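You operate a simulated robot arm through the tools that you are given. There is no shell and no other tool. Be economical: measure what you need, move in short steps, check, and stop when the job is done.

You run a simulated robot arm. Do the job below in one go: nothing can be reset, and whatever is moved stays where it is left.

JOB
Switch the bath off, drain it and refill it with 4 strokes of water.
Fine: close the drain before refilling; the lid stays open; leave the dial.

The check looks at the end state, three seconds after you hand in, the way a careful person would. Anything else that was tipped, shoved, dropped, spilled or broken makes it a failure. Lids that push on must go on centred and level and be pressed home; caps that screw on are set level and turned clockwise until they are tight.

ROBOT AND FRAMES
A 7-joint arm with a two-finger parallel gripper, fixed in place. Base frame: the origin is at the foot of the arm, x ahead of it, y to its left, z up; the work surface is at about z = 0.872. Lengths are in m, angles in rad, forces in N, time in s.
With the tool pointing down near the work surface it reaches from about 0.24 to 0.68 m from the base axis. Its first joint turns from -1.152 to 1.152 rad. Payload 2.4 kg.
The TCP is the grasp point between the finger pads, 0.03 m short of the fingertips. In the tool frame z runs along the fingers and y along their closing line. The gripper opens to 0.094 m. The fingers are 0.028 m wide and 0.01 m thick; the gripper's body (0.05 by 0.096 m) begins 0.055 m behind the TCP.
Orientation is told as [roll, pitch, yaw] about the base's x, y, z axes, in that order, counted from this pose: with the fingers straight down and closing along the base's y, the tool's x points along the base's -x, its y along +y and its z along -z.

CONTROLS
- The arm moves only by the tool move_arm. Its argument "series" is a list of rows, each a list of 7 numbers: the gripper command, from -1 (fully open) to 1 (shut), values between in proportion, then the shift along the tool's x, y, z in m, then the turn, a rotation vector about the tool's x, y, z in rad. In form: [[gripper, tx, ty, tz, rx, ry, rz], ...]. A call has 1 to 8 rows; each row shifts and turns the commanded pose from where the row before left it, along the tool's axes as they then stand. Each row takes 0.2 s and may step no farther than 0.05 m and 0.15 rad from the row before; otherwise, or with a gripper value out of range, the whole call is refused. A pose out of reach is approached as far as the arm can. The call stops where the force on the tool passes 40 N (or 10 N more than at its start, if that is more) or the arm is blocked; 0.2 s more then pass. The fingers move at their own pace (about 0.153 m/s each) and stop on an object; they squeeze with about 23 N. The grip force told is the motor's: it shows also when the fingers shut on nothing. Time passes only in rows, and 0.2 s behind the last, so rows that do not move let the fingers close. The reply holds the time, the measured pose of the TCP, the force on the tool along the base axes, the opening and the grip force, in the units named above and with some noise, with the torque about the TCP (base axes, N m) and any sound that the robot's microphone picked up.
- Cameras (640 x 400 px; columns grow to the right, rows downward): "scene" is fixed at [0.0311, 0.4852, 1.4595]; the picture's right is [-0.73, -0.68, 0.00], its down [-0.36, 0.38, -0.85] and it looks along [0.58, -0.62, -0.52] (base axes); focal length 338 px, centre (320, 200). "wrist" rides on the gripper at [0.076, 0.014, -0.102] in the tool frame; the picture's right is [-0.18, 0.98, 0.00], its down [-0.75, -0.14, -0.64] and it looks along [-0.63, -0.12, 0.77] (tool axes); focal length 243 px, centre (320, 200). There is no depth. A picture from a camera that has moved, and an enlarged one, comes with that camera's place and axes in the base frame and with its lens. The place of the scene camera against the robot may be out by one fixed shift of up to 0.025 m in any direction.
- snapshot(camera): a new picture of that camera. The clock stands still meanwhile.
- zoom(camera, box): a new picture of the part [left, top, right, bottom] of that camera's present view, enlarged. The clock stands still meanwhile.
- sign_off(): hands the job in; it is judged then, once.

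Go step by step. Nothing tells you positions but the pictures and the camera data: compare them with the known pose of the tool, close in by small moves and look again before you grip or let go. The budget is 120 turns and 76 pictures, counting those below and the enlarged ones. Unless the task says otherwise, let go and move clear before handing in, and close with one line.

The tools are called after ">>>" by a JSON object that holds its "method" and its "body". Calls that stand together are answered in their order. move_arm: Moves the arm, as the interface text tells. Its arguments: {"type":"object","properties":{"series":{"type":"array"}},"required":["series"]} The other tools are called the same way: snapshot (camera) takes a picture; zoom (camera, box) takes an enlarged picture of a part of a camera's view; sign_off () hands the job in.

At the start:

```text
clock: 0.0
tool_pos: [0.2853, 0.1481, 1.2605]
tool_rot: [0.001, -0.001, -0.001]
force: [-1.1, 0.0, -0.4]
torque: [-0.01, -0.01, 0.0]
grip_width: 0.0943
finger_force: 0.1
```

scene: 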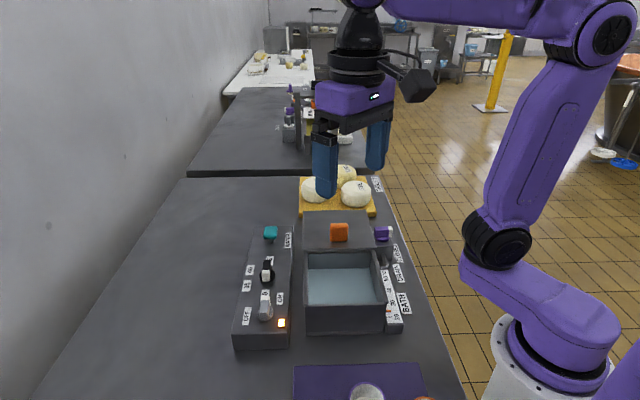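
wrist: 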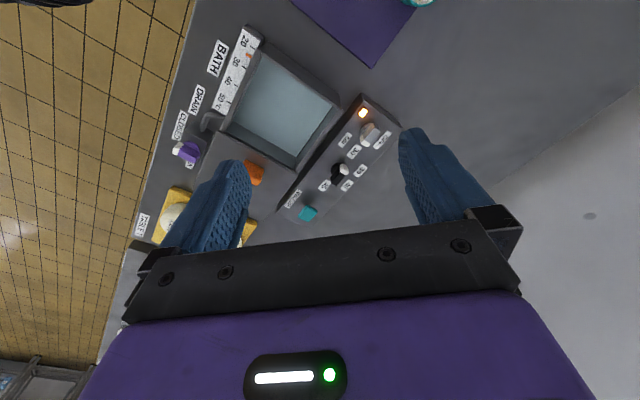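

I see a bath with a control panel (on/off switch, dial, pump button) and a drain lever. I'll look closer first.

>>> {"method": "zoom", "body": {"camera": "scene", "box": [220, 210, 320, 360]}}

>>> {"method": "zoom", "body": {"camera": "scene", "box": [290, 160, 430, 340]}}

>>> {"method": "zoom", "body": {"camera": "wrist", "box": [130, 20, 420, 240]}}

```text
2.67 times, centred on (270, 285) of scene
camera zoom: at [0.0311, 0.4852, 1.4595], right [-0.73, -0.68, 0.0], down [-0.36, 0.38, -0.85], along [0.58, -0.62, -0.52], focal length 902 px, centre (453, -27)
```

zoom: 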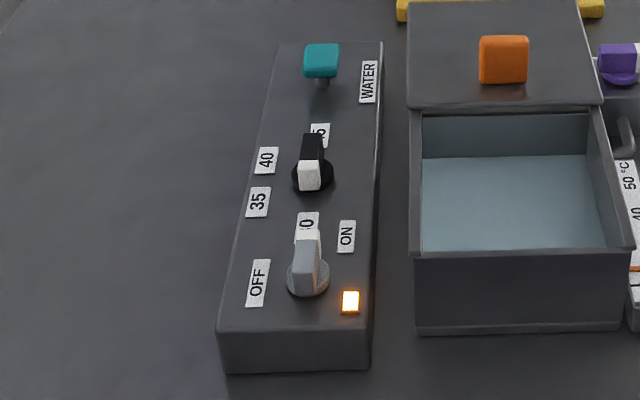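

```text
2.22 times, centred on (360, 250) of scene
camera zoom: at [0.0311, 0.4852, 1.4595], right [-0.73, -0.68, 0.0], down [-0.36, 0.38, -0.85], along [0.58, -0.62, -0.52], focal length 752 px, centre (231, 89)
```

zoom: 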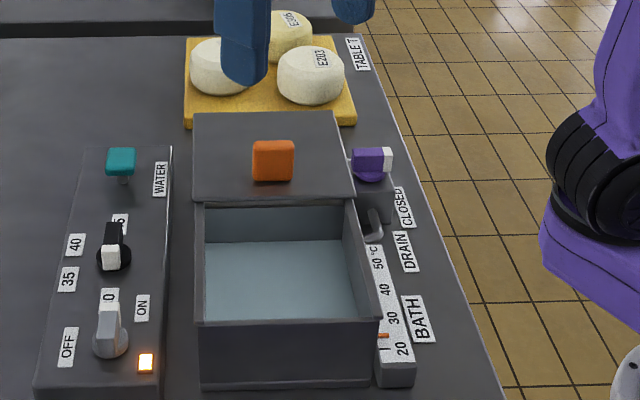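

```text
1.82 times, centred on (275, 130) of wrist
camera zoom: at [0.2112, 0.1629, 1.3632], right [0.18, 0.98, 0.0], down [0.75, -0.14, 0.64], along [0.63, -0.12, -0.77], focal length 441 px, centre (402, 327)
```

zoom: 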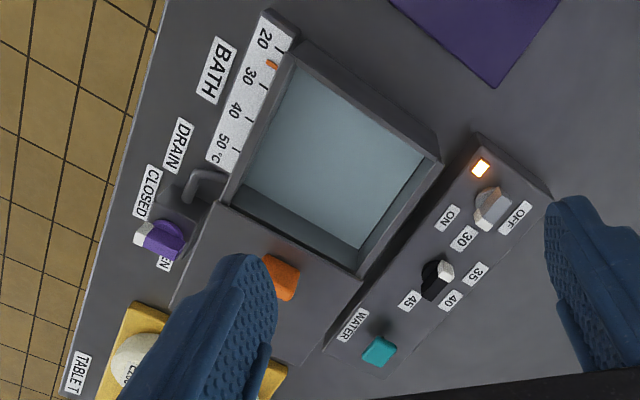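

>>> {"method": "move_arm", "body": {"series": [[-1, -0.02, 0.014, 0.032, 0, 0, 0], [-1, -0.02, 0.014, 0.032, 0, 0, 0], [-1, -0.02, 0.014, 0.032, 0, 0, 0], [-1, -0.02, 0.014, 0.032, 0, 0, 0], [-1, -0.02, 0.014, 0.032, 0, 0, 0]]}}

>>> {"method": "snapshot", "body": {"camera": "wrist"}}

```text
clock: 1.2
tool_pos: [0.3857, 0.2207, 1.1009]
tool_rot: [-0.001, -0.001, -0.001]
force: [-0.5, 1.1, -0.5]
torque: [-0.01, 0.01, -0.02]
grip_width: 0.0938
finger_force: 0.1
```

```text
70 pictures are left
camera wrist: at [0.3109, 0.234, 1.2032], right [0.18, 0.98, 0.0], down [0.75, -0.14, 0.64], along [0.63, -0.12, -0.77], focal length 243 px, centre (320, 200)
```

wrist: 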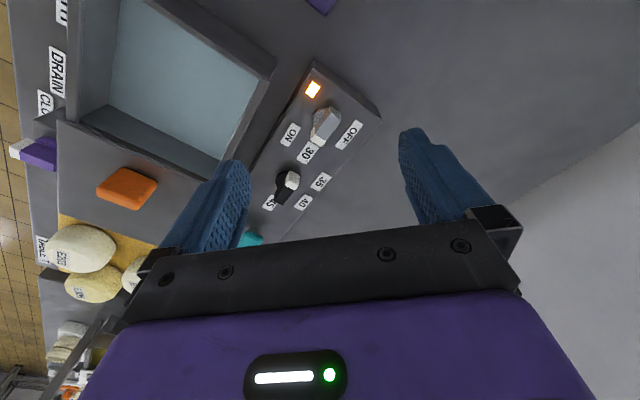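

>>> {"method": "zoom", "body": {"camera": "wrist", "box": [240, 60, 400, 240]}}

>>> {"method": "zoom", "body": {"camera": "scene", "box": [230, 240, 310, 350]}}

```text
2.22 times, centred on (320, 150) of wrist
camera zoom: at [0.3109, 0.234, 1.2032], right [0.18, 0.98, 0.0], down [0.75, -0.14, 0.64], along [0.63, -0.12, -0.77], focal length 539 px, centre (320, 311)
```

zoom: 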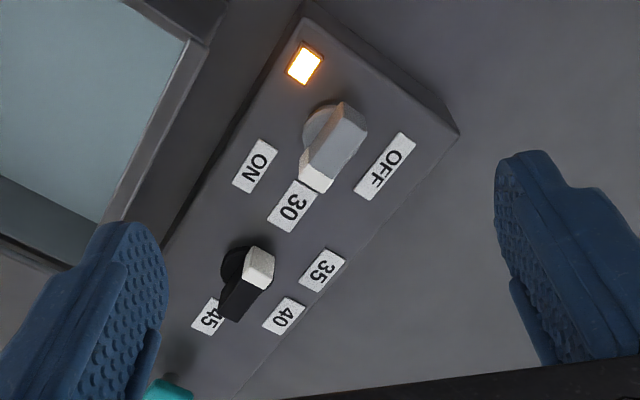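

```text
3.64 times, centred on (270, 295) of scene
camera zoom: at [0.0311, 0.4852, 1.4595], right [-0.73, -0.68, 0.0], down [-0.36, 0.38, -0.85], along [0.58, -0.62, -0.52], focal length 1230 px, centre (502, -146)
```

zoom: 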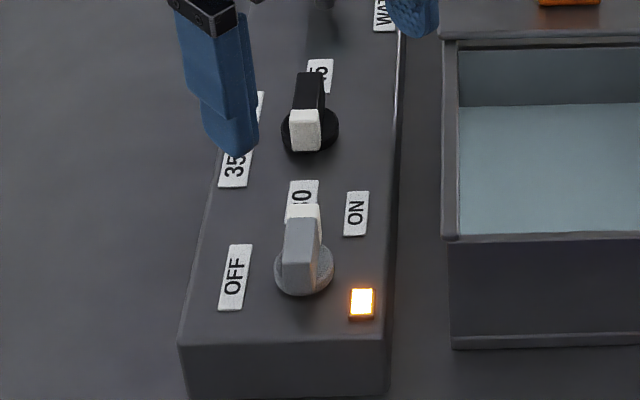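

Power knob ridge is around (0.425, 0.220), heading about -34°, with the panel top near z=0.903. I'll hover above it, align yaw and look again.

>>> {"method": "move_arm", "body": {"series": [[-0.2, -0.02, 0, 0.03, 0, 0, 0], [-0.2, -0.019, 0, 0.03, 0, 0, 0], [-0.2, 0, 0, 0.02, 0, 0, 0.148], [-0.2, 0, 0, 0, 0, 0, 0.148], [-0.2, 0, 0, 0, 0, 0, 0.148], [-0.2, 0, 0, 0, 0, 0, 0.148]]}}

>>> {"method": "snapshot", "body": {"camera": "wrist"}}

>>> {"method": "zoom", "body": {"camera": "scene", "box": [210, 200, 350, 340]}}

```text
clock: 2.6
tool_pos: [0.4245, 0.2195, 1.021]
tool_rot: [-0.001, -0.001, -0.592]
force: [-0.8, 0.5, -0.5]
torque: [0.04, 0.05, 0.0]
grip_width: 0.0566
finger_force: 0.1
```

```text
67 pictures are left
camera wrist: at [0.3712, 0.2733, 1.1232], right [0.7, 0.71, 0.0], down [0.55, -0.54, 0.64], along [0.46, -0.45, -0.77], focal length 243 px, centre (320, 200)
```

wrist: 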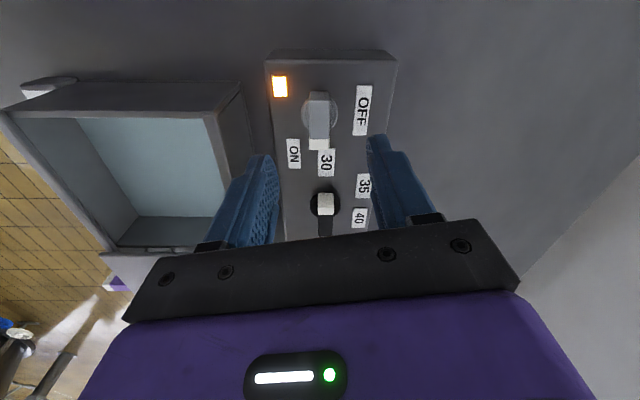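

```text
2.86 times, centred on (280, 270) of scene
camera zoom: at [0.0311, 0.4852, 1.4595], right [-0.73, -0.68, 0.0], down [-0.36, 0.38, -0.85], along [0.58, -0.62, -0.52], focal length 967 px, centre (434, 0)
```

zoom: 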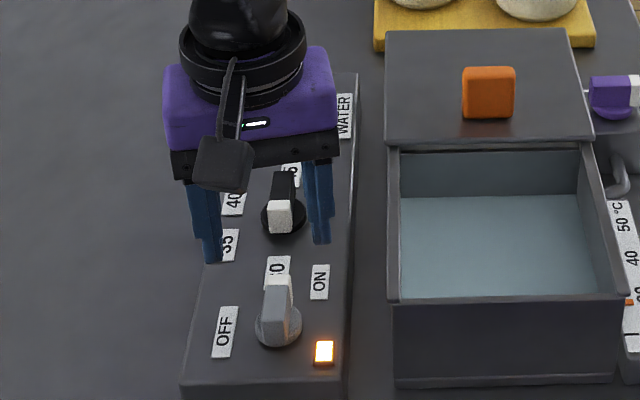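

Aligned over the power knob. Descend and close on the ridge.

>>> {"method": "move_arm", "body": {"series": [[-0.2, -0.001, 0.001, 0.03, 0, 0, 0], [-0.2, 0, 0, 0.03, 0, 0, 0], [-0.2, 0, 0, 0.014, 0, 0, 0]]}}

>>> {"method": "snapshot", "body": {"camera": "wrist"}}

>>> {"method": "zoom", "body": {"camera": "scene", "box": [210, 220, 330, 340]}}

```text
clock: 3.4
tool_pos: [0.4274, 0.2189, 0.946]
tool_rot: [0.0, 0.0, -0.591]
force: [0.6, -0.2, -0.7]
torque: [0.0, -0.02, 0.03]
grip_width: 0.0563
finger_force: 0.0
```

```text
65 pictures are left
camera wrist: at [0.3728, 0.2735, 1.049], right [0.7, 0.71, 0.0], down [0.55, -0.54, 0.64], along [0.46, -0.45, -0.77], focal length 243 px, centre (320, 200)
```

wrist: 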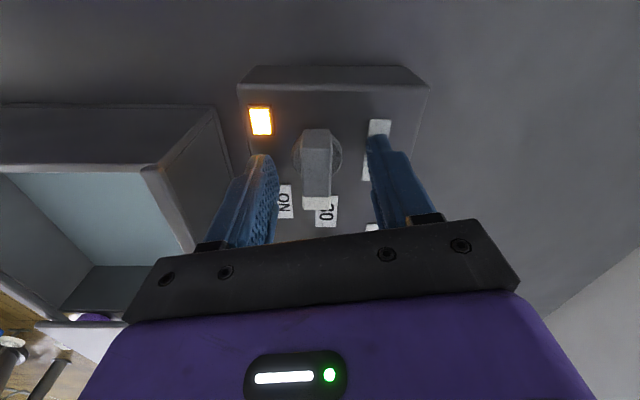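

```text
3.33 times, centred on (270, 280) of scene
camera zoom: at [0.0311, 0.4852, 1.4595], right [-0.73, -0.68, 0.0], down [-0.36, 0.38, -0.85], along [0.58, -0.62, -0.52], focal length 1128 px, centre (487, -67)
```

zoom: 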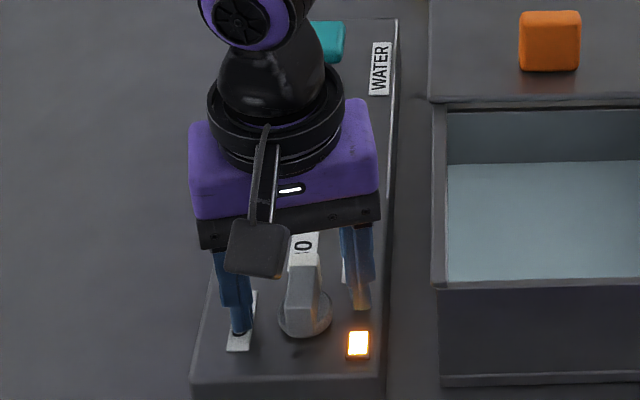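

>>> {"method": "move_arm", "body": {"series": [[0.6, 0, 0, 0, 0, 0, 0], [1, 0, 0, 0, 0, 0, 0]]}}

```text
clock: 4.0
tool_pos: [0.4253, 0.218, 0.9459]
tool_rot: [-0.003, 0.001, -0.592]
force: [-6.5, -8.4, -1.5]
torque: [-0.26, -0.1, 0.0]
grip_width: 0.0312
finger_force: 44.7
```

>>> {"method": "snapshot", "body": {"camera": "wrist"}}

>>> {"method": "zoom", "body": {"camera": "scene", "box": [240, 260, 310, 330]}}

```text
63 pictures are left
camera wrist: at [0.3723, 0.2725, 1.0489], right [0.7, 0.71, 0.0], down [0.55, -0.54, 0.64], along [0.45, -0.45, -0.77], focal length 243 px, centre (320, 200)
```

wrist: 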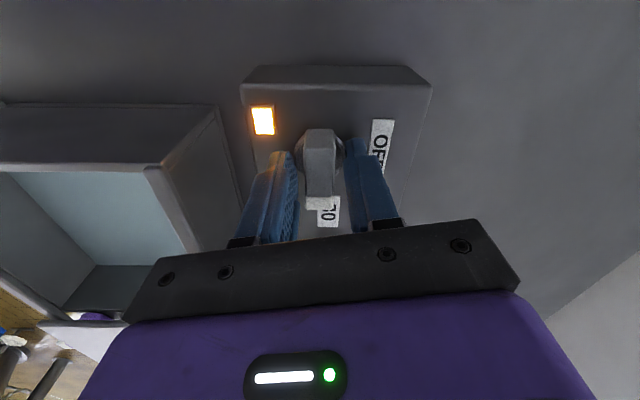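

```text
5.71 times, centred on (275, 295) of scene
camera zoom: at [0.031, 0.485, 1.4595], right [-0.73, -0.68, 0.0], down [-0.36, 0.38, -0.85], along [0.58, -0.62, -0.52], focal length 1934 px, centre (577, -343)
```

zoom: 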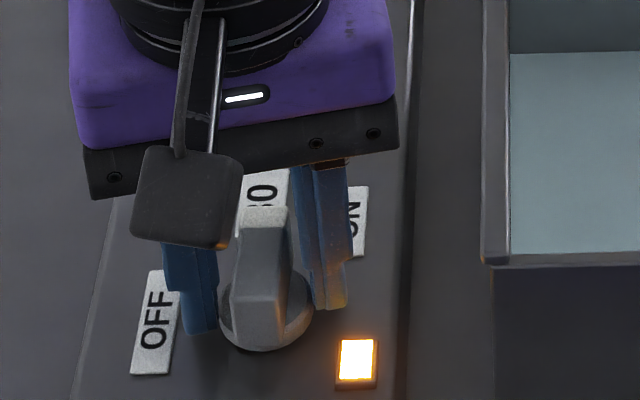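

The fingers closed on the disc under the ridge. I'll open, rise about 7 mm, and regrip on the ridge only.

>>> {"method": "move_arm", "body": {"series": [[-0.2, 0, 0, 0, 0, 0, 0], [-0.2, 0.003, -0.001, -0.008, 0, 0, 0], [0.5, 0, 0, 0, 0, 0, 0], [1, 0, 0, 0, 0, 0, 0], [1, 0, 0, 0, 0, 0, 0]]}}

>>> {"method": "zoom", "body": {"camera": "scene", "box": [240, 260, 310, 330]}}

```text
clock: 5.2
tool_pos: [0.4232, 0.2193, 0.954]
tool_rot: [-0.003, 0.0, -0.589]
force: [-3.6, -2.8, 2.2]
torque: [0.06, 0.03, 0.0]
grip_width: 0.0157
finger_force: 44.9
```

```text
5.71 times, centred on (275, 295) of scene
camera zoom: at [0.031, 0.4851, 1.4595], right [-0.73, -0.68, 0.0], down [-0.36, 0.38, -0.85], along [0.58, -0.62, -0.52], focal length 1934 px, centre (577, -343)
```

zoom: 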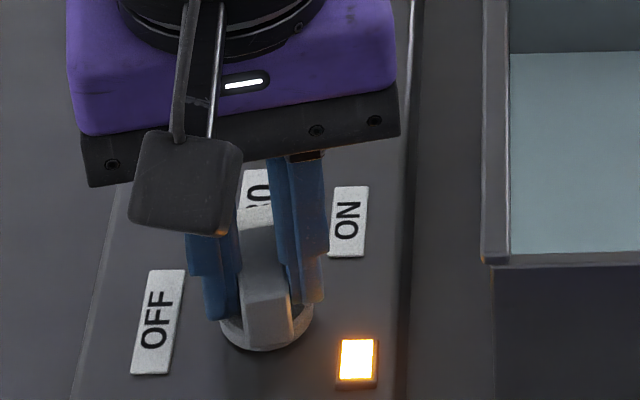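

Ridge gripped (15.7 mm). Turning counter-clockwise toward OFF.

>>> {"method": "move_arm", "body": {"series": [[1, 0, 0, 0, 0, 0, -0.12], [1, 0, 0, 0, 0, 0, -0.12], [1, 0, 0, 0, 0, 0, -0.12], [1, 0, 0, 0, 0, 0, -0.12]]}}

>>> {"method": "zoom", "body": {"camera": "scene", "box": [240, 260, 310, 330]}}

```text
clock: 6.2
tool_pos: [0.4224, 0.2188, 0.9551]
tool_rot: [-0.001, 0.0, -0.109]
force: [-5.9, -7.5, -0.3]
torque: [-0.16, -0.92, -0.02]
grip_width: 0.0156
finger_force: 45.1
```

```text
5.71 times, centred on (275, 295) of scene
camera zoom: at [0.0309, 0.485, 1.4595], right [-0.73, -0.68, 0.0], down [-0.36, 0.38, -0.85], along [0.58, -0.62, -0.52], focal length 1934 px, centre (577, -343)
```

zoom: 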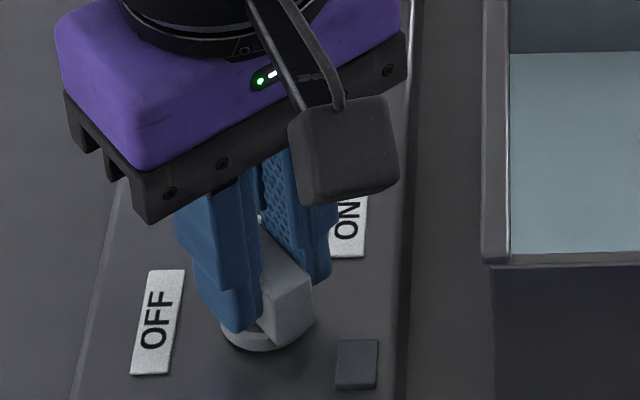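

Lamp is out; continue turning to the stop so the pointer is fully at OFF.

>>> {"method": "move_arm", "body": {"series": [[1, 0.001, -0.001, 0, 0, 0, -0.12], [1, 0, 0, 0, 0, 0, -0.12], [1, 0, 0, 0, 0, 0, -0.12]]}}

>>> {"method": "zoom", "body": {"camera": "scene", "box": [240, 260, 310, 330]}}

```text
clock: 7.0
tool_pos: [0.4225, 0.2199, 0.9548]
tool_rot: [0.001, -0.002, 0.251]
force: [5.5, -4.0, -2.3]
torque: [-0.21, 0.66, -0.01]
grip_width: 0.0159
finger_force: 45.1
```

```text
5.71 times, centred on (275, 295) of scene
camera zoom: at [0.0313, 0.4851, 1.4595], right [-0.73, -0.68, 0.0], down [-0.36, 0.38, -0.85], along [0.58, -0.62, -0.52], focal length 1934 px, centre (577, -343)
```

zoom: 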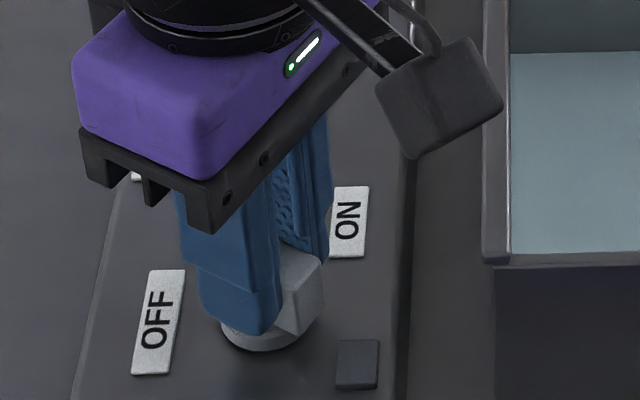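

>>> {"method": "move_arm", "body": {"series": [[1, 0, 0, 0, 0, 0, -0.12], [1, 0, 0, 0, 0, 0, -0.12], [1, 0, 0, 0, 0, 0, -0.12], [1, 0, 0, 0, 0, 0, -0.06]]}}

>>> {"method": "zoom", "body": {"camera": "scene", "box": [240, 260, 310, 330]}}

```text
clock: 8.0
tool_pos: [0.4231, 0.2189, 0.9546]
tool_rot: [0.0, -0.002, 0.67]
force: [7.3, -9.0, -1.9]
torque: [0.06, -0.37, -0.05]
grip_width: 0.016
finger_force: 44.7
```

```text
5.71 times, centred on (275, 295) of scene
camera zoom: at [0.0313, 0.485, 1.4595], right [-0.73, -0.68, 0.0], down [-0.36, 0.38, -0.85], along [0.58, -0.62, -0.52], focal length 1934 px, centre (577, -343)
```

zoom: 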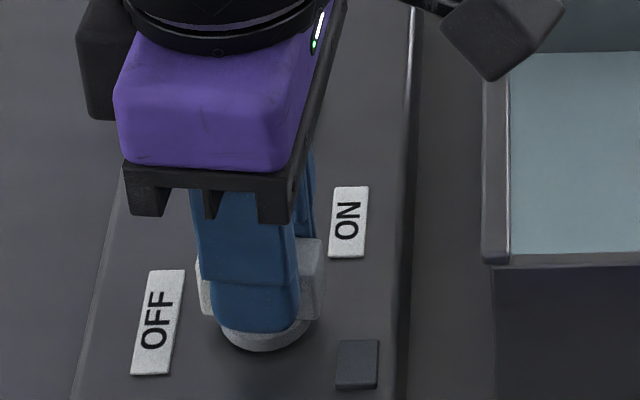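

Pointer now faces OFF and the lamp is out. Release, rise and look.

>>> {"method": "move_arm", "body": {"series": [[0.2, 0, 0, 0, 0, 0, 0], [0.2, 0, 0, -0.03, 0, 0, 0], [0.2, 0, 0, -0.05, 0, 0, 0], [0.2, 0.03, 0, -0.04, 0, 0, 0]]}}

>>> {"method": "snapshot", "body": {"camera": "wrist"}}

>>> {"method": "zoom", "body": {"camera": "scene", "box": [220, 210, 440, 340]}}

```text
clock: 9.0
tool_pos: [0.399, 0.2009, 1.0756]
tool_rot: [0.0, 0.002, 0.671]
force: [-0.5, 0.2, -0.5]
torque: [0.0, 0.0, -0.04]
grip_width: 0.0378
finger_force: 0.0
```

```text
57 pictures are left
camera wrist: at [0.331, 0.1639, 1.1782], right [-0.47, 0.89, 0.0], down [0.68, 0.36, 0.64], along [0.57, 0.3, -0.77], focal length 243 px, centre (320, 200)
```

wrist: 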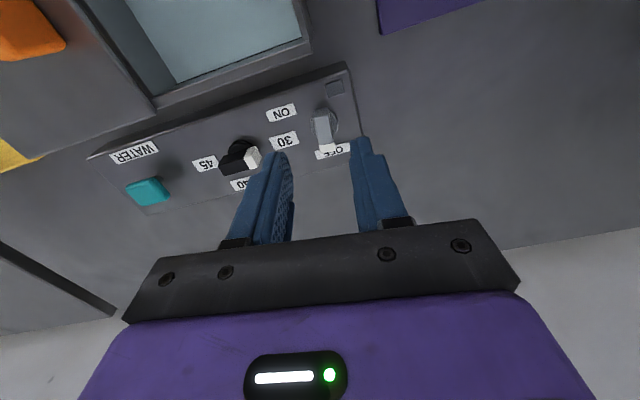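

```text
2.91 times, centred on (330, 275) of scene
camera zoom: at [0.0311, 0.4852, 1.4595], right [-0.73, -0.68, 0.0], down [-0.36, 0.38, -0.85], along [0.58, -0.62, -0.52], focal length 984 px, centre (291, -18)
```

zoom: 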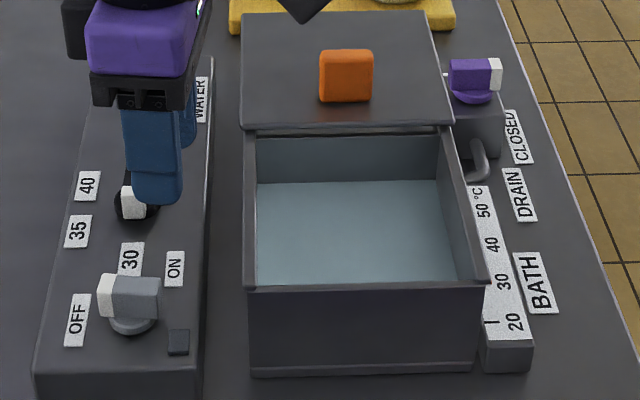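

OFF confirmed. Now I'll travel over to the drain knob near (0.395, -0.14).

>>> {"method": "move_arm", "body": {"series": [[0, 0, 0, -0.02, 0, 0, 0.15], [0, 0, 0, -0.02, 0, 0, 0.15], [0, 0, 0, -0.02, 0, 0, 0.15], [0, 0, 0, -0.01, 0, 0, 0.15], [0, 0, 0, 0, 0, 0, 0.071], [0, 0, -0.05, 0, 0, 0, 0], [0, 0, -0.05, 0, 0, 0, 0], [0, 0, -0.05, 0, 0, 0, 0]]}}

>>> {"method": "move_arm", "body": {"series": [[0, 0, -0.05, 0, 0, 0, 0], [0, 0, -0.05, 0, 0, 0, 0], [0, 0, -0.05, 0, 0, 0, 0], [0, 0, -0.03, 0, 0, 0, 0], [0, 0, 0, 0.03, 0, 0, 0]]}}

>>> {"method": "snapshot", "body": {"camera": "wrist"}}

```text
clock: 10.8
tool_pos: [0.3988, 0.0495, 1.1441]
tool_rot: [-0.001, 0.0, -0.003]
force: [-0.1, -1.0, -0.1]
torque: [0.0, 0.01, 0.01]
grip_width: 0.0469
finger_force: 0.0
```

```text
clock: 12.0
tool_pos: [0.3988, -0.1289, 1.1157]
tool_rot: [0.0, 0.0, -0.001]
force: [0.6, 0.1, -0.3]
torque: [0.01, -0.01, 0.0]
grip_width: 0.0472
finger_force: 0.0
```

```text
55 pictures are left
camera wrist: at [0.3237, -0.1153, 1.2173], right [0.19, 0.98, 0.0], down [0.75, -0.14, 0.64], along [0.63, -0.12, -0.77], focal length 243 px, centre (320, 200)
```

wrist: 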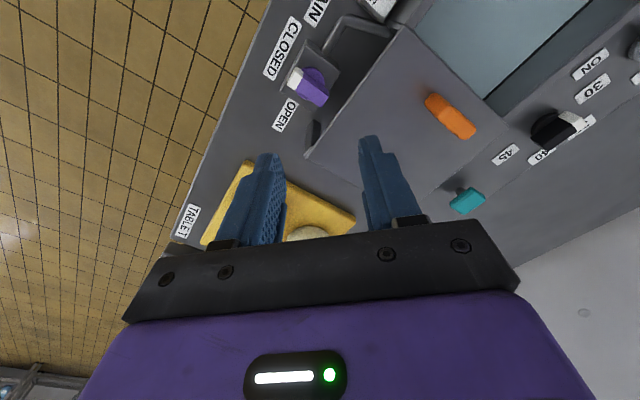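

>>> {"method": "zoom", "body": {"camera": "wrist", "box": [250, 20, 370, 150]}}

>>> {"method": "zoom", "body": {"camera": "scene", "box": [350, 200, 430, 310]}}

```text
3.08 times, centred on (310, 85) of wrist
camera zoom: at [0.3237, -0.1153, 1.2173], right [0.19, 0.98, 0.0], down [0.75, -0.14, 0.64], along [0.63, -0.12, -0.77], focal length 746 px, centre (351, 554)
```

zoom: 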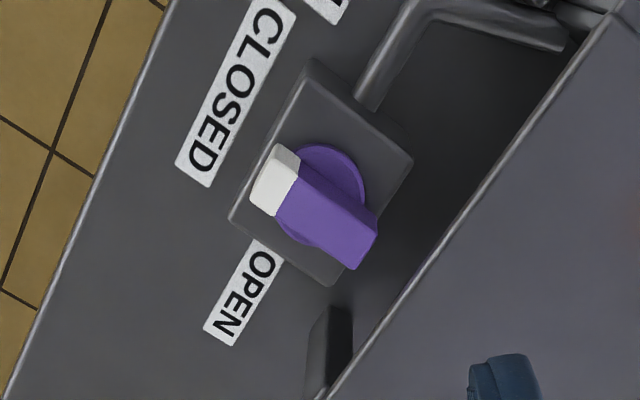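

```text
3.64 times, centred on (390, 255) of scene
camera zoom: at [0.0311, 0.4852, 1.4595], right [-0.73, -0.68, 0.0], down [-0.36, 0.38, -0.85], along [0.58, -0.62, -0.52], focal length 1230 px, centre (66, 0)
```

zoom: 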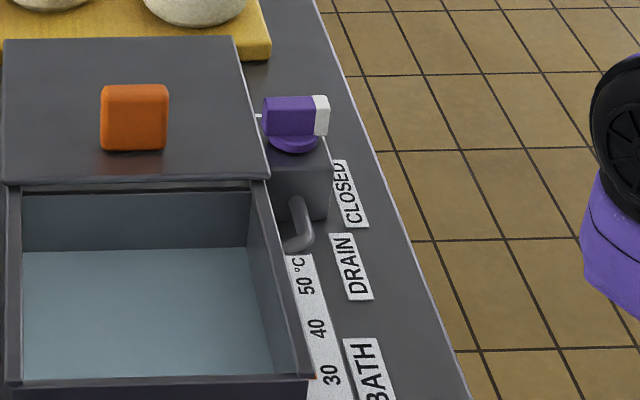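

Drain knob points to CLOSED, ridge about (0.399,-0.142) along a 39° line. I'll align yaw above it and look again.

>>> {"method": "move_arm", "body": {"series": [[0, 0, -0.013, 0.01, 0, 0, 0], [0, 0, 0, 0.02, 0, 0, -0.14], [0, 0, 0, 0.02, 0, 0, -0.14], [0, 0, 0, 0.01, 0, 0, -0.14], [0, 0, 0, 0, 0, 0, -0.14], [0, 0, 0, 0, 0, 0, -0.12]]}}

>>> {"method": "snapshot", "body": {"camera": "wrist"}}

>>> {"method": "zoom", "body": {"camera": "scene", "box": [340, 180, 430, 290]}}

```text
clock: 13.4
tool_pos: [0.397, -0.1408, 1.0543]
tool_rot: [0.001, 0.001, 0.681]
force: [0.2, -0.3, 0.9]
torque: [0.01, -0.01, 0.0]
grip_width: 0.0469
finger_force: 0.0
```

```text
52 pictures are left
camera wrist: at [0.3313, -0.1792, 1.1568], right [-0.48, 0.88, 0.0], down [0.67, 0.36, 0.64], along [0.56, 0.31, -0.77], focal length 243 px, centre (320, 200)
```

wrist: 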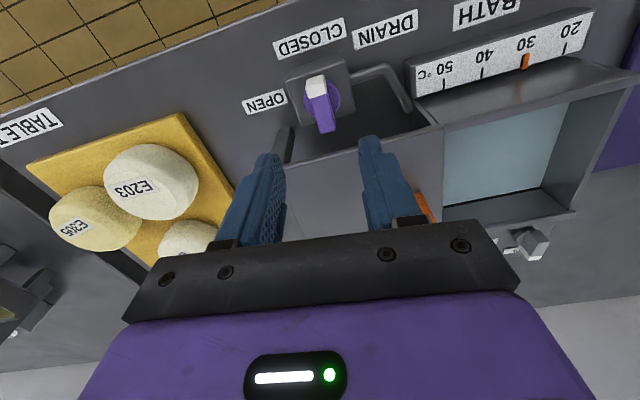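

```text
3.64 times, centred on (385, 235) of scene
camera zoom: at [0.0311, 0.4852, 1.4595], right [-0.73, -0.68, 0.0], down [-0.36, 0.38, -0.85], along [0.58, -0.62, -0.52], focal length 1230 px, centre (84, 73)
```

zoom: 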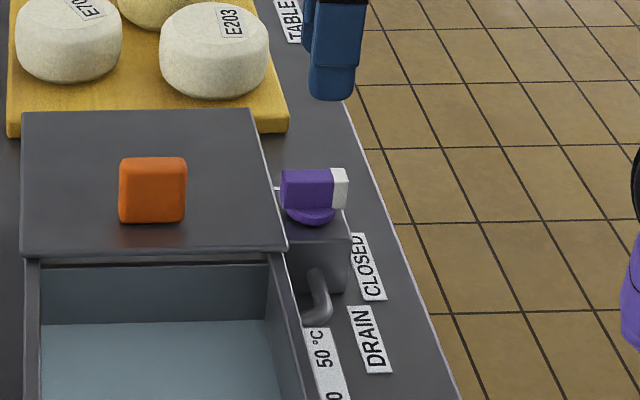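

Alignment is good. Descend stepwise, opening a little more, and look.

>>> {"method": "move_arm", "body": {"series": [[-0.1, 0, 0, 0.04, 0, 0, 0], [-0.1, 0, 0, 0.034, 0, 0, 0]]}}

>>> {"method": "zoom", "body": {"camera": "wrist", "box": [220, 60, 420, 240]}}

>>> {"method": "zoom", "body": {"camera": "scene", "box": [340, 180, 430, 290]}}

```text
clock: 14.0
tool_pos: [0.3985, -0.1422, 0.9798]
tool_rot: [0.0, -0.002, 0.679]
force: [0.2, -0.1, -0.1]
torque: [0.0, 0.0, 0.02]
grip_width: 0.0516
finger_force: 0.0
```

```text
2.22 times, centred on (320, 150) of wrist
camera zoom: at [0.3312, -0.1784, 1.0823], right [-0.47, 0.88, 0.0], down [0.67, 0.36, 0.64], along [0.57, 0.3, -0.77], focal length 539 px, centre (320, 311)
```

zoom: 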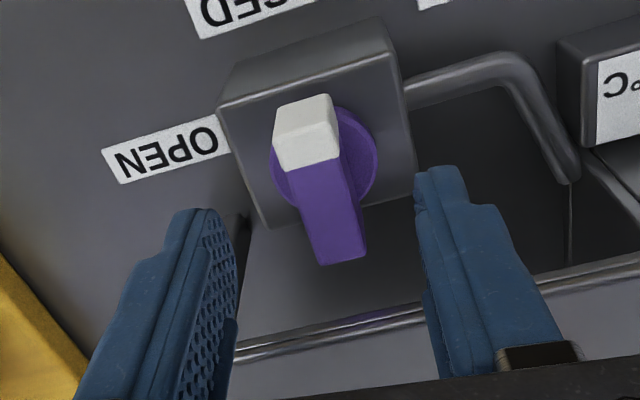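

```text
3.64 times, centred on (385, 235) of scene
camera zoom: at [0.0311, 0.4852, 1.4595], right [-0.73, -0.68, 0.0], down [-0.36, 0.38, -0.85], along [0.58, -0.62, -0.52], focal length 1230 px, centre (84, 73)
```

zoom: 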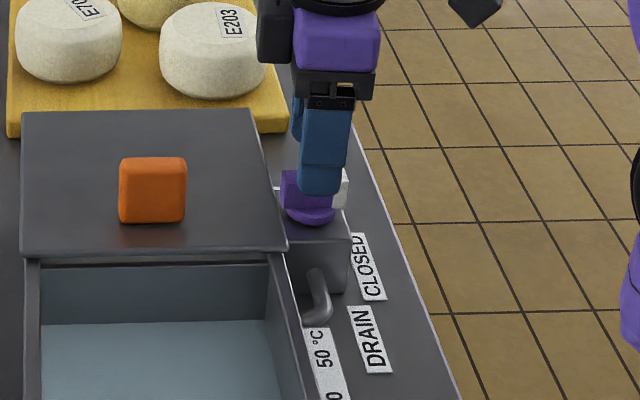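

>>> {"method": "move_arm", "body": {"series": [[-0.1, 0.002, 0, 0.015, 0, 0, 0], [0.5, 0, 0, 0, 0, 0, 0], [1, 0, 0, 0, 0, 0, 0]]}}

>>> {"method": "zoom", "body": {"camera": "scene", "box": [340, 180, 430, 290]}}

```text
clock: 14.8
tool_pos: [0.3956, -0.1417, 0.9652]
tool_rot: [0.002, 0.001, 0.684]
force: [-5.5, 5.1, -1.3]
torque: [0.1, -0.24, 1.21]
grip_width: 0.0186
finger_force: 45.0
```

```text
3.64 times, centred on (385, 235) of scene
camera zoom: at [0.0309, 0.4854, 1.4594], right [-0.73, -0.68, 0.0], down [-0.36, 0.38, -0.85], along [0.58, -0.62, -0.52], focal length 1230 px, centre (84, 73)
```

zoom: 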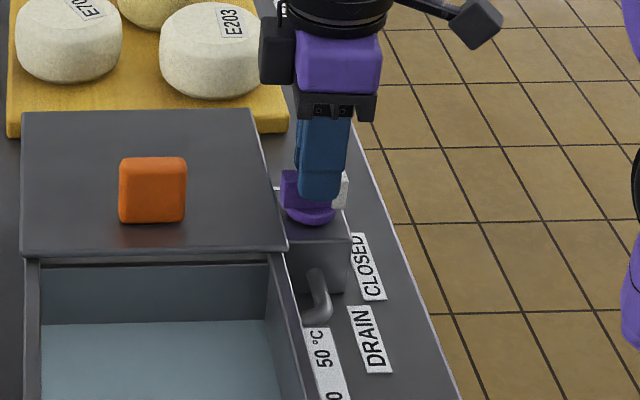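

Gripped (slight skew against the closed stop, which the opening turn relieves). Turning counter-clockwise to OPEN.

>>> {"method": "move_arm", "body": {"series": [[1, 0, 0, 0, 0, 0, -0.12], [1, 0, 0, 0, 0, 0, -0.12], [1, 0, 0, 0, 0, 0, -0.12], [1, 0, 0, 0, 0, 0, -0.12], [1, 0, 0, 0, 0, 0, -0.12]]}}

>>> {"method": "zoom", "body": {"camera": "wrist", "box": [160, 0, 480, 240]}}

>>> {"method": "zoom", "body": {"camera": "scene", "box": [290, 180, 430, 340]}}

```text
clock: 16.0
tool_pos: [0.3949, -0.1438, 0.9639]
tool_rot: [0.003, -0.001, 1.281]
force: [-3.4, 16.6, -29.5]
torque: [0.47, -0.06, -0.03]
grip_width: 0.0158
finger_force: 45.1
```

```text
1.67 times, centred on (320, 120) of wrist
camera zoom: at [0.3619, -0.2119, 1.0675], right [-0.89, 0.46, 0.0], down [0.35, 0.68, 0.64], along [0.29, 0.57, -0.77], focal length 404 px, centre (320, 333)
```

zoom: 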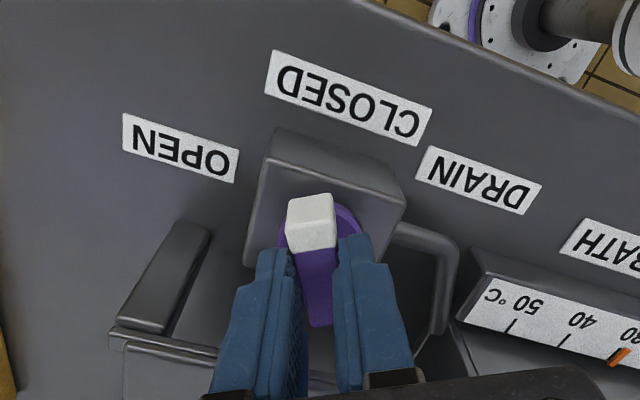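

```text
2.50 times, centred on (360, 260) of scene
camera zoom: at [0.0314, 0.4855, 1.4593], right [-0.73, -0.68, 0.0], down [-0.36, 0.38, -0.85], along [0.58, -0.62, -0.52], focal length 846 px, centre (220, 50)
```

zoom: 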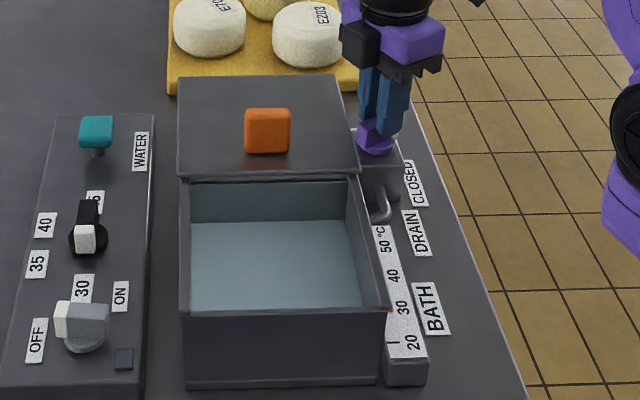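

>>> {"method": "move_arm", "body": {"series": [[1, -0.002, 0.0005, 0.002, 0, 0, 0], [1, 0, 0, 0, 0, 0, -0.1], [1, 0, 0, 0, 0, 0, -0.1]]}}

>>> {"method": "zoom", "body": {"camera": "scene", "box": [290, 180, 430, 340]}}

```text
clock: 16.8
tool_pos: [0.3968, -0.1431, 0.9628]
tool_rot: [-0.002, 0.002, 1.478]
force: [-19.2, 2.6, 33.0]
torque: [0.17, 0.54, 0.01]
grip_width: 0.016
finger_force: 45.3
```

```text
2.50 times, centred on (360, 260) of scene
camera zoom: at [0.0301, 0.4854, 1.4594], right [-0.73, -0.68, 0.0], down [-0.35, 0.38, -0.85], along [0.58, -0.62, -0.52], focal length 846 px, centre (220, 50)
```

zoom: 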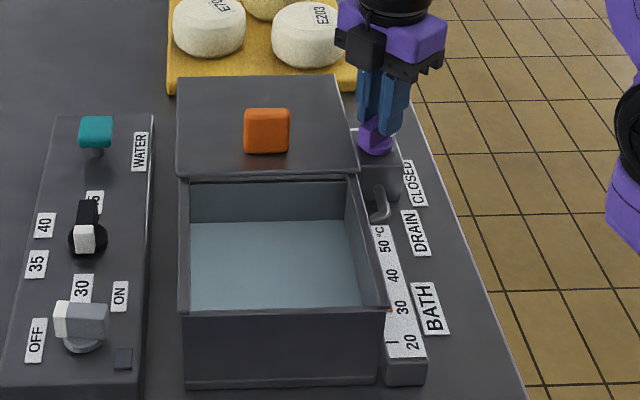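

>>> {"method": "move_arm", "body": {"series": [[1, 0, 0.001, -0.001, 0, 0, 0], [1, 0, 0, 0, 0, 0, -0.1], [1, 0, 0, 0, 0, 0, -0.1], [1, 0, 0, 0, 0, 0, -0.1]]}}

>>> {"method": "zoom", "body": {"camera": "wrist", "box": [160, 0, 480, 240]}}

>>> {"method": "zoom", "body": {"camera": "scene", "box": [290, 180, 430, 340]}}

```text
clock: 17.8
tool_pos: [0.3956, -0.1422, 0.9646]
tool_rot: [-0.002, 0.0, 1.778]
force: [-2.6, -13.2, 7.3]
torque: [0.63, 0.18, -0.01]
grip_width: 0.016
finger_force: 45.4
```

```text
1.67 times, centred on (320, 120) of wrist
camera zoom: at [0.399, -0.2203, 1.0674], right [-1.0, -0.02, 0.0], down [-0.02, 0.77, 0.64], along [-0.01, 0.64, -0.77], focal length 404 px, centre (320, 333)
```

zoom: 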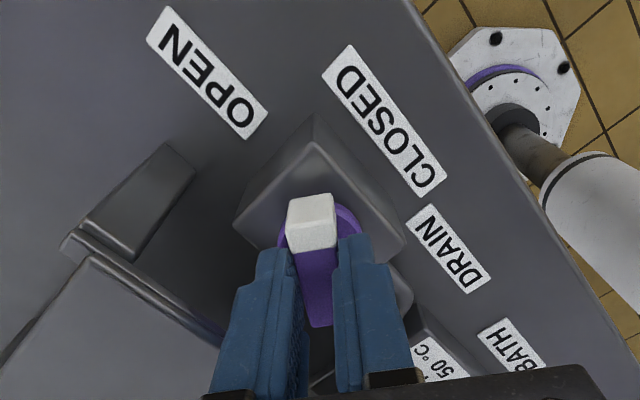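

```text
2.50 times, centred on (360, 260) of scene
camera zoom: at [0.0309, 0.4848, 1.4596], right [-0.73, -0.68, 0.0], down [-0.36, 0.38, -0.85], along [0.58, -0.62, -0.52], focal length 846 px, centre (220, 50)
```

zoom: 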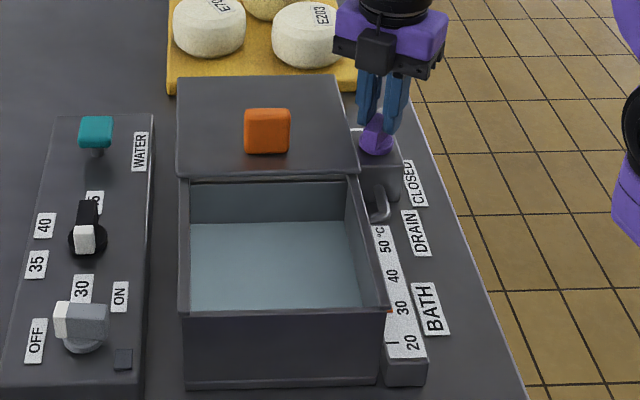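

>>> {"method": "move_arm", "body": {"series": [[1, 0.001, 0, 0, 0, 0, -0.1], [1, 0, 0, 0, 0, 0, -0.1], [1, 0, 0, 0, 0, 0, -0.1], [1, 0, 0, 0, 0, 0, -0.1]]}}

>>> {"method": "zoom", "body": {"camera": "scene", "box": [290, 180, 430, 340]}}

```text
clock: 18.8
tool_pos: [0.3966, -0.1425, 0.9644]
tool_rot: [-0.002, 0.003, 2.18]
force: [6.0, -6.3, 3.7]
torque: [0.21, -0.05, -0.02]
grip_width: 0.0156
finger_force: 45.0
```

```text
2.50 times, centred on (360, 260) of scene
camera zoom: at [0.0312, 0.485, 1.4595], right [-0.73, -0.68, 0.0], down [-0.36, 0.38, -0.85], along [0.58, -0.62, -0.52], focal length 846 px, centre (220, 50)
```

zoom: 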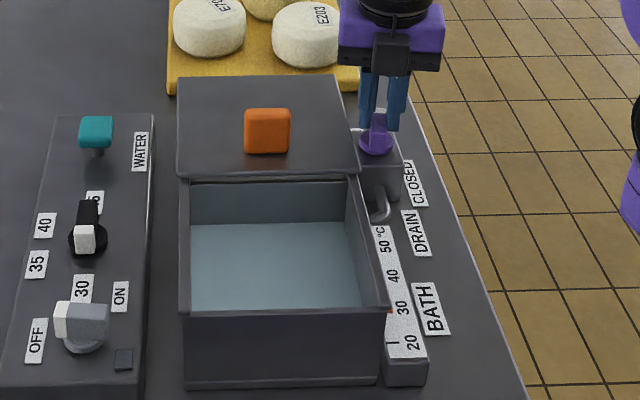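

>>> {"method": "move_arm", "body": {"series": [[1, 0, 0, 0, 0, 0, -0.08], [1, 0, 0, 0, 0, 0, 0], [1, 0, 0, 0, 0, 0, 0], [1, 0, 0, 0, 0, 0, 0], [1, 0, 0, 0, 0, 0, 0], [1, 0, 0, 0, 0, 0, 0], [1, 0, 0, 0, 0, 0, 0], [1, 0, 0, 0, 0, 0, 0]]}}

>>> {"method": "zoom", "body": {"camera": "scene", "box": [290, 180, 430, 340]}}

>>> {"method": "zoom", "body": {"camera": "wrist", "box": [160, 0, 480, 240]}}

```text
clock: 20.6
tool_pos: [0.3968, -0.142, 0.9645]
tool_rot: [-0.001, 0.003, 2.259]
force: [12.9, -0.2, -6.3]
torque: [-0.17, -0.5, 0.01]
grip_width: 0.0158
finger_force: 45.1
```

```text
2.50 times, centred on (360, 260) of scene
camera zoom: at [0.0315, 0.4852, 1.4595], right [-0.73, -0.68, 0.0], down [-0.36, 0.38, -0.85], along [0.58, -0.62, -0.52], focal length 846 px, centre (220, 50)
```

zoom: 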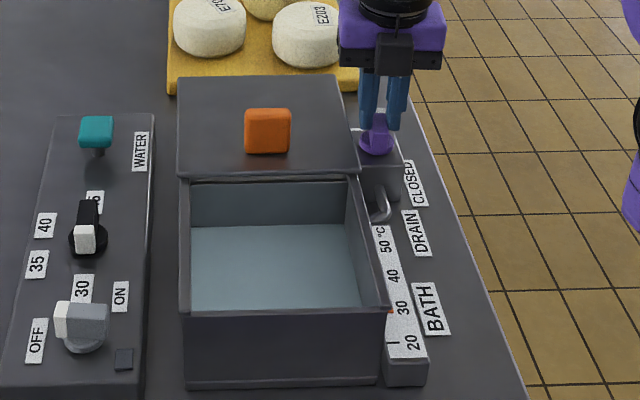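

```text
1.67 times, centred on (320, 120) of wrist
camera zoom: at [0.4351, -0.2105, 1.0674], right [-0.88, -0.48, 0.0], down [-0.37, 0.67, 0.64], along [-0.31, 0.56, -0.77], focal length 404 px, centre (320, 333)
```

zoom: 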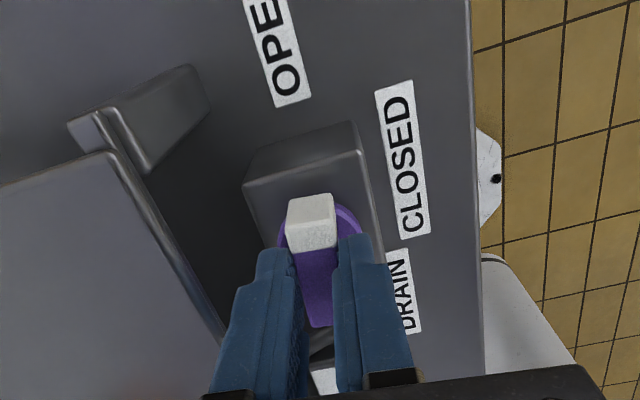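

Draining has begun (level falling). I'll hold here and wait.

>>> {"method": "move_arm", "body": {"series": [[1, 0, 0, 0, 0, 0, -0.06], [1, 0, 0, 0, 0, 0, 0], [1, 0, 0, 0, 0, 0, 0], [1, 0, 0, 0, 0, 0, 0], [1, 0, 0, 0, 0, 0, 0], [1, 0, 0, 0, 0, 0, 0], [1, 0, 0, 0, 0, 0, 0], [1, 0, 0, 0, 0, 0, 0]]}}

>>> {"method": "move_arm", "body": {"series": [[1, 0, 0, 0, 0, 0, 0], [1, 0, 0, 0, 0, 0, 0], [1, 0, 0, 0, 0, 0, 0], [1, 0, 0, 0, 0, 0, 0], [1, 0, 0, 0, 0, 0, 0], [1, 0, 0, 0, 0, 0, 0], [1, 0, 0, 0, 0, 0, 0], [1, 0, 0, 0, 0, 0, 0]]}}

>>> {"method": "move_arm", "body": {"series": [[1, 0, 0, 0, 0, 0, 0], [1, 0, 0, 0, 0, 0, 0], [1, 0, 0, 0, 0, 0, 0], [1, 0, 0, 0, 0, 0, 0], [1, 0, 0, 0, 0, 0, 0], [1, 0, 0, 0, 0, 0, 0], [1, 0, 0, 0, 0, 0, 0], [1, 0, 0, 0, 0, 0, 0]]}}

>>> {"method": "move_arm", "body": {"series": [[1, 0, 0, 0, 0, 0, 0], [1, 0, 0, 0, 0, 0, 0], [1, 0, 0, 0, 0, 0, 0], [1, 0, 0, 0, 0, 0, 0], [1, 0, 0, 0, 0, 0, 0], [1, 0, 0, 0, 0, 0, 0], [1, 0, 0, 0, 0, 0, 0], [1, 0, 0, 0, 0, 0, 0]]}}

>>> {"method": "move_arm", "body": {"series": [[1, 0, 0, 0, 0, 0, 0], [1, 0, 0, 0, 0, 0, 0], [1, 0, 0, 0, 0, 0, 0], [1, 0, 0, 0, 0, 0, 0], [1, 0, 0, 0, 0, 0, 0], [1, 0, 0, 0, 0, 0, 0], [1, 0, 0, 0, 0, 0, 0], [1, 0, 0, 0, 0, 0, 0]]}}

>>> {"method": "zoom", "body": {"camera": "scene", "box": [290, 180, 430, 340]}}

```text
clock: 22.4
tool_pos: [0.3962, -0.142, 0.9639]
tool_rot: [-0.001, 0.002, 2.321]
force: [16.2, 5.3, -5.0]
torque: [0.22, -0.3, 0.0]
grip_width: 0.0158
finger_force: 44.8
```

```text
clock: 24.2
tool_pos: [0.3972, -0.1418, 0.9659]
tool_rot: [-0.001, 0.002, 2.32]
force: [15.9, 9.4, -3.1]
torque: [0.35, -0.3, 0.01]
grip_width: 0.0156
finger_force: 45.3
```

```text
clock: 26.0
tool_pos: [0.3959, -0.1425, 0.9654]
tool_rot: [0.0, 0.002, 2.32]
force: [16.8, 10.8, -3.3]
torque: [0.33, -0.33, 0.0]
grip_width: 0.0157
finger_force: 44.7
```

```text
clock: 27.8
tool_pos: [0.3967, -0.1423, 0.9645]
tool_rot: [0.0, 0.003, 2.322]
force: [17.0, 11.3, -1.3]
torque: [0.28, -0.34, 0.06]
grip_width: 0.0159
finger_force: 44.8
```

```text
clock: 29.6
tool_pos: [0.3969, -0.143, 0.9651]
tool_rot: [0.002, 0.001, 2.32]
force: [17.2, 11.8, -2.5]
torque: [0.3, -0.41, 0.03]
grip_width: 0.0159
finger_force: 45.1
```

```text
2.50 times, centred on (360, 260) of scene
camera zoom: at [0.0316, 0.4855, 1.4593], right [-0.73, -0.68, 0.0], down [-0.36, 0.38, -0.85], along [0.58, -0.62, -0.52], focal length 846 px, centre (220, 50)
```

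zoom: 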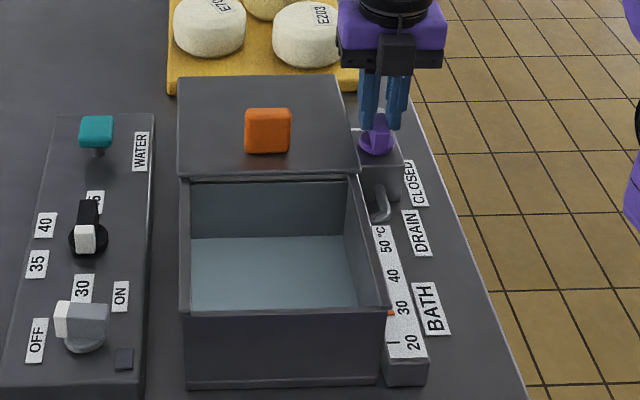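

>>> {"method": "move_arm", "body": {"series": [[1, 0, -0.001, 0, 0, 0, 0], [1, 0, 0, 0, 0, 0, 0], [1, 0, 0, 0, 0, 0, 0], [1, 0, 0, 0, 0, 0, 0], [1, 0, 0, 0, 0, 0, 0], [1, 0, 0, 0, 0, 0, 0], [1, 0, 0, 0, 0, 0, 0], [1, 0, 0, 0, 0, 0, 0]]}}

>>> {"method": "move_arm", "body": {"series": [[1, 0, 0, 0, 0, 0, 0], [1, 0, 0, 0, 0, 0, 0], [1, 0, 0, 0, 0, 0, 0], [1, 0, 0, 0, 0, 0, 0], [1, 0, 0, 0, 0, 0, 0], [1, 0, 0, 0, 0, 0, 0], [1, 0, 0, 0, 0, 0, 0], [1, 0, 0, 0, 0, 0, 0]]}}

>>> {"method": "move_arm", "body": {"series": [[1, 0, 0, 0, 0, 0, 0], [1, 0, 0, 0, 0, 0, 0], [1, 0, 0, 0, 0, 0, 0], [1, 0, 0, 0, 0, 0, 0], [1, 0, 0, 0, 0, 0, 0], [1, 0, 0, 0, 0, 0, 0], [1, 0, 0, 0, 0, 0, 0], [1, 0, 0, 0, 0, 0, 0]]}}

>>> {"method": "move_arm", "body": {"series": [[1, 0, 0, 0, 0, 0, 0], [1, 0, 0, 0, 0, 0, 0], [1, 0, 0, 0, 0, 0, 0], [1, 0, 0, 0, 0, 0, 0], [1, 0, 0, 0, 0, 0, 0], [1, 0, 0, 0, 0, 0, 0], [1, 0, 0, 0, 0, 0, 0], [1, 0, 0, 0, 0, 0, 0]]}}

>>> {"method": "move_arm", "body": {"series": [[1, 0, 0, 0, 0, 0, 0], [1, 0, 0, 0, 0, 0, 0], [1, 0, 0, 0, 0, 0, 0], [1, 0, 0, 0, 0, 0, 0], [1, 0, 0, 0, 0, 0, 0], [1, 0, 0, 0, 0, 0, 0], [1, 0, 0, 0, 0, 0, 0], [1, 0, 0, 0, 0, 0, 0]]}}

>>> {"method": "zoom", "body": {"camera": "scene", "box": [290, 180, 430, 340]}}

```text
clock: 31.4
tool_pos: [0.3972, -0.1414, 0.9648]
tool_rot: [-0.001, -0.001, 2.317]
force: [7.9, 0.3, -5.6]
torque: [-0.82, -1.0, 0.01]
grip_width: 0.016
finger_force: 45.1
```

```text
clock: 33.2
tool_pos: [0.3972, -0.1428, 0.9652]
tool_rot: [-0.001, 0.0, 2.318]
force: [8.4, -4.3, -5.4]
torque: [-0.28, -0.34, 0.08]
grip_width: 0.0158
finger_force: 44.6
```

```text
clock: 35.0
tool_pos: [0.3963, -0.1408, 0.9638]
tool_rot: [0.0, 0.001, 2.318]
force: [6.4, -7.5, -3.8]
torque: [-0.05, -0.08, 0.02]
grip_width: 0.0158
finger_force: 45.0
```

```text
clock: 36.8
tool_pos: [0.3969, -0.1422, 0.9652]
tool_rot: [-0.001, -0.001, 2.319]
force: [5.5, -7.3, -4.3]
torque: [-0.21, -0.12, -0.01]
grip_width: 0.0157
finger_force: 45.1
```

```text
clock: 38.6
tool_pos: [0.3971, -0.1424, 0.9648]
tool_rot: [0.001, 0.0, 2.318]
force: [5.5, -8.4, -4.5]
torque: [-0.21, -0.19, 0.06]
grip_width: 0.0157
finger_force: 44.8
```

```text
2.50 times, centred on (360, 260) of scene
camera zoom: at [0.0313, 0.485, 1.4595], right [-0.73, -0.68, 0.0], down [-0.36, 0.38, -0.85], along [0.58, -0.62, -0.52], focal length 846 px, centre (220, 50)
```

zoom: 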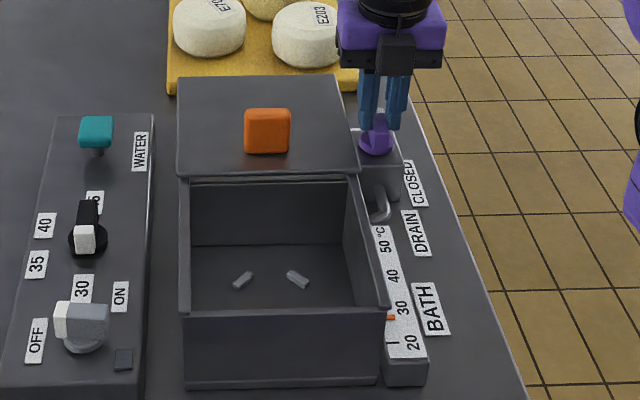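

The bath is empty. Now turn the drain back clockwise to CLOSED.

>>> {"method": "move_arm", "body": {"series": [[1, 0, 0, 0, 0, 0, 0.1], [1, 0, 0, 0, 0, 0, 0.1], [1, 0, 0, 0, 0, 0, 0.1], [1, 0, 0, 0, 0, 0, 0.1], [1, 0, 0, 0, 0, 0, 0.1], [1, 0, 0, 0, 0, 0, 0.1]]}}

```text
clock: 40.0
tool_pos: [0.3963, -0.1434, 0.9654]
tool_rot: [0.0, 0.001, 1.715]
force: [-3.1, -12.6, 17.4]
torque: [0.14, 0.29, 0.03]
grip_width: 0.0158
finger_force: 45.1
```

>>> {"method": "move_arm", "body": {"series": [[1, 0.0005, 0, -0.0005, 0, 0, 0.1], [1, 0, 0, 0, 0, 0, 0.1], [1, 0, 0, 0, 0, 0, 0.1], [1, 0, 0, 0, 0, 0, 0.1], [1, 0, 0, 0, 0, 0, 0.1]]}}

```text
clock: 41.2
tool_pos: [0.3955, -0.1419, 0.965]
tool_rot: [0.003, 0.0, 1.215]
force: [-9.0, -10.9, -2.2]
torque: [0.19, -0.03, 0.06]
grip_width: 0.0157
finger_force: 45.1
```

>>> {"method": "move_arm", "body": {"series": [[1, 0.0005, 0.0005, 0, 0, 0, 0.1], [1, 0, 0, 0, 0, 0, 0.1], [1, 0, 0, 0, 0, 0, 0.1], [1, 0, 0, 0, 0, 0, 0.08]]}}

>>> {"method": "zoom", "body": {"camera": "scene", "box": [340, 180, 430, 290]}}

```text
clock: 42.2
tool_pos: [0.3959, -0.1413, 0.9644]
tool_rot: [0.001, 0.003, 0.835]
force: [-8.9, -6.9, -17.1]
torque: [0.55, -0.5, -0.04]
grip_width: 0.0156
finger_force: 45.3
```

```text
3.64 times, centred on (385, 235) of scene
camera zoom: at [0.031, 0.4849, 1.4596], right [-0.73, -0.68, 0.0], down [-0.36, 0.38, -0.85], along [0.58, -0.62, -0.52], focal length 1230 px, centre (84, 73)
```

zoom: 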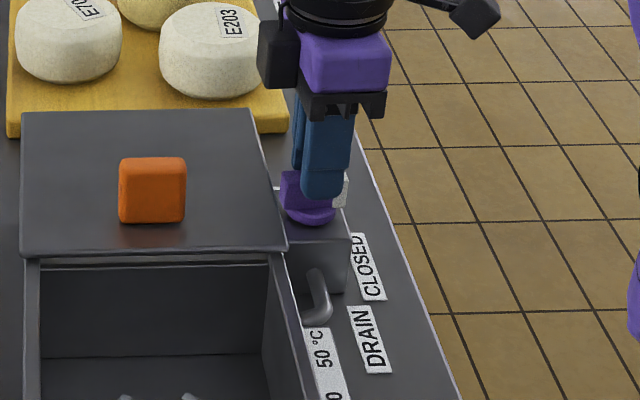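

>>> {"method": "move_arm", "body": {"series": [[1, 0, 0, 0, 0, 0, 0.05], [1, 0, 0, 0, 0, 0, 0.05], [1, 0, 0, 0, 0, 0, 0.05]]}}

```text
clock: 43.0
tool_pos: [0.3946, -0.1417, 0.9648]
tool_rot: [0.002, 0.003, 0.695]
force: [-11.4, 0.6, -11.3]
torque: [-0.57, 0.51, 1.56]
grip_width: 0.0183
finger_force: 45.0
```

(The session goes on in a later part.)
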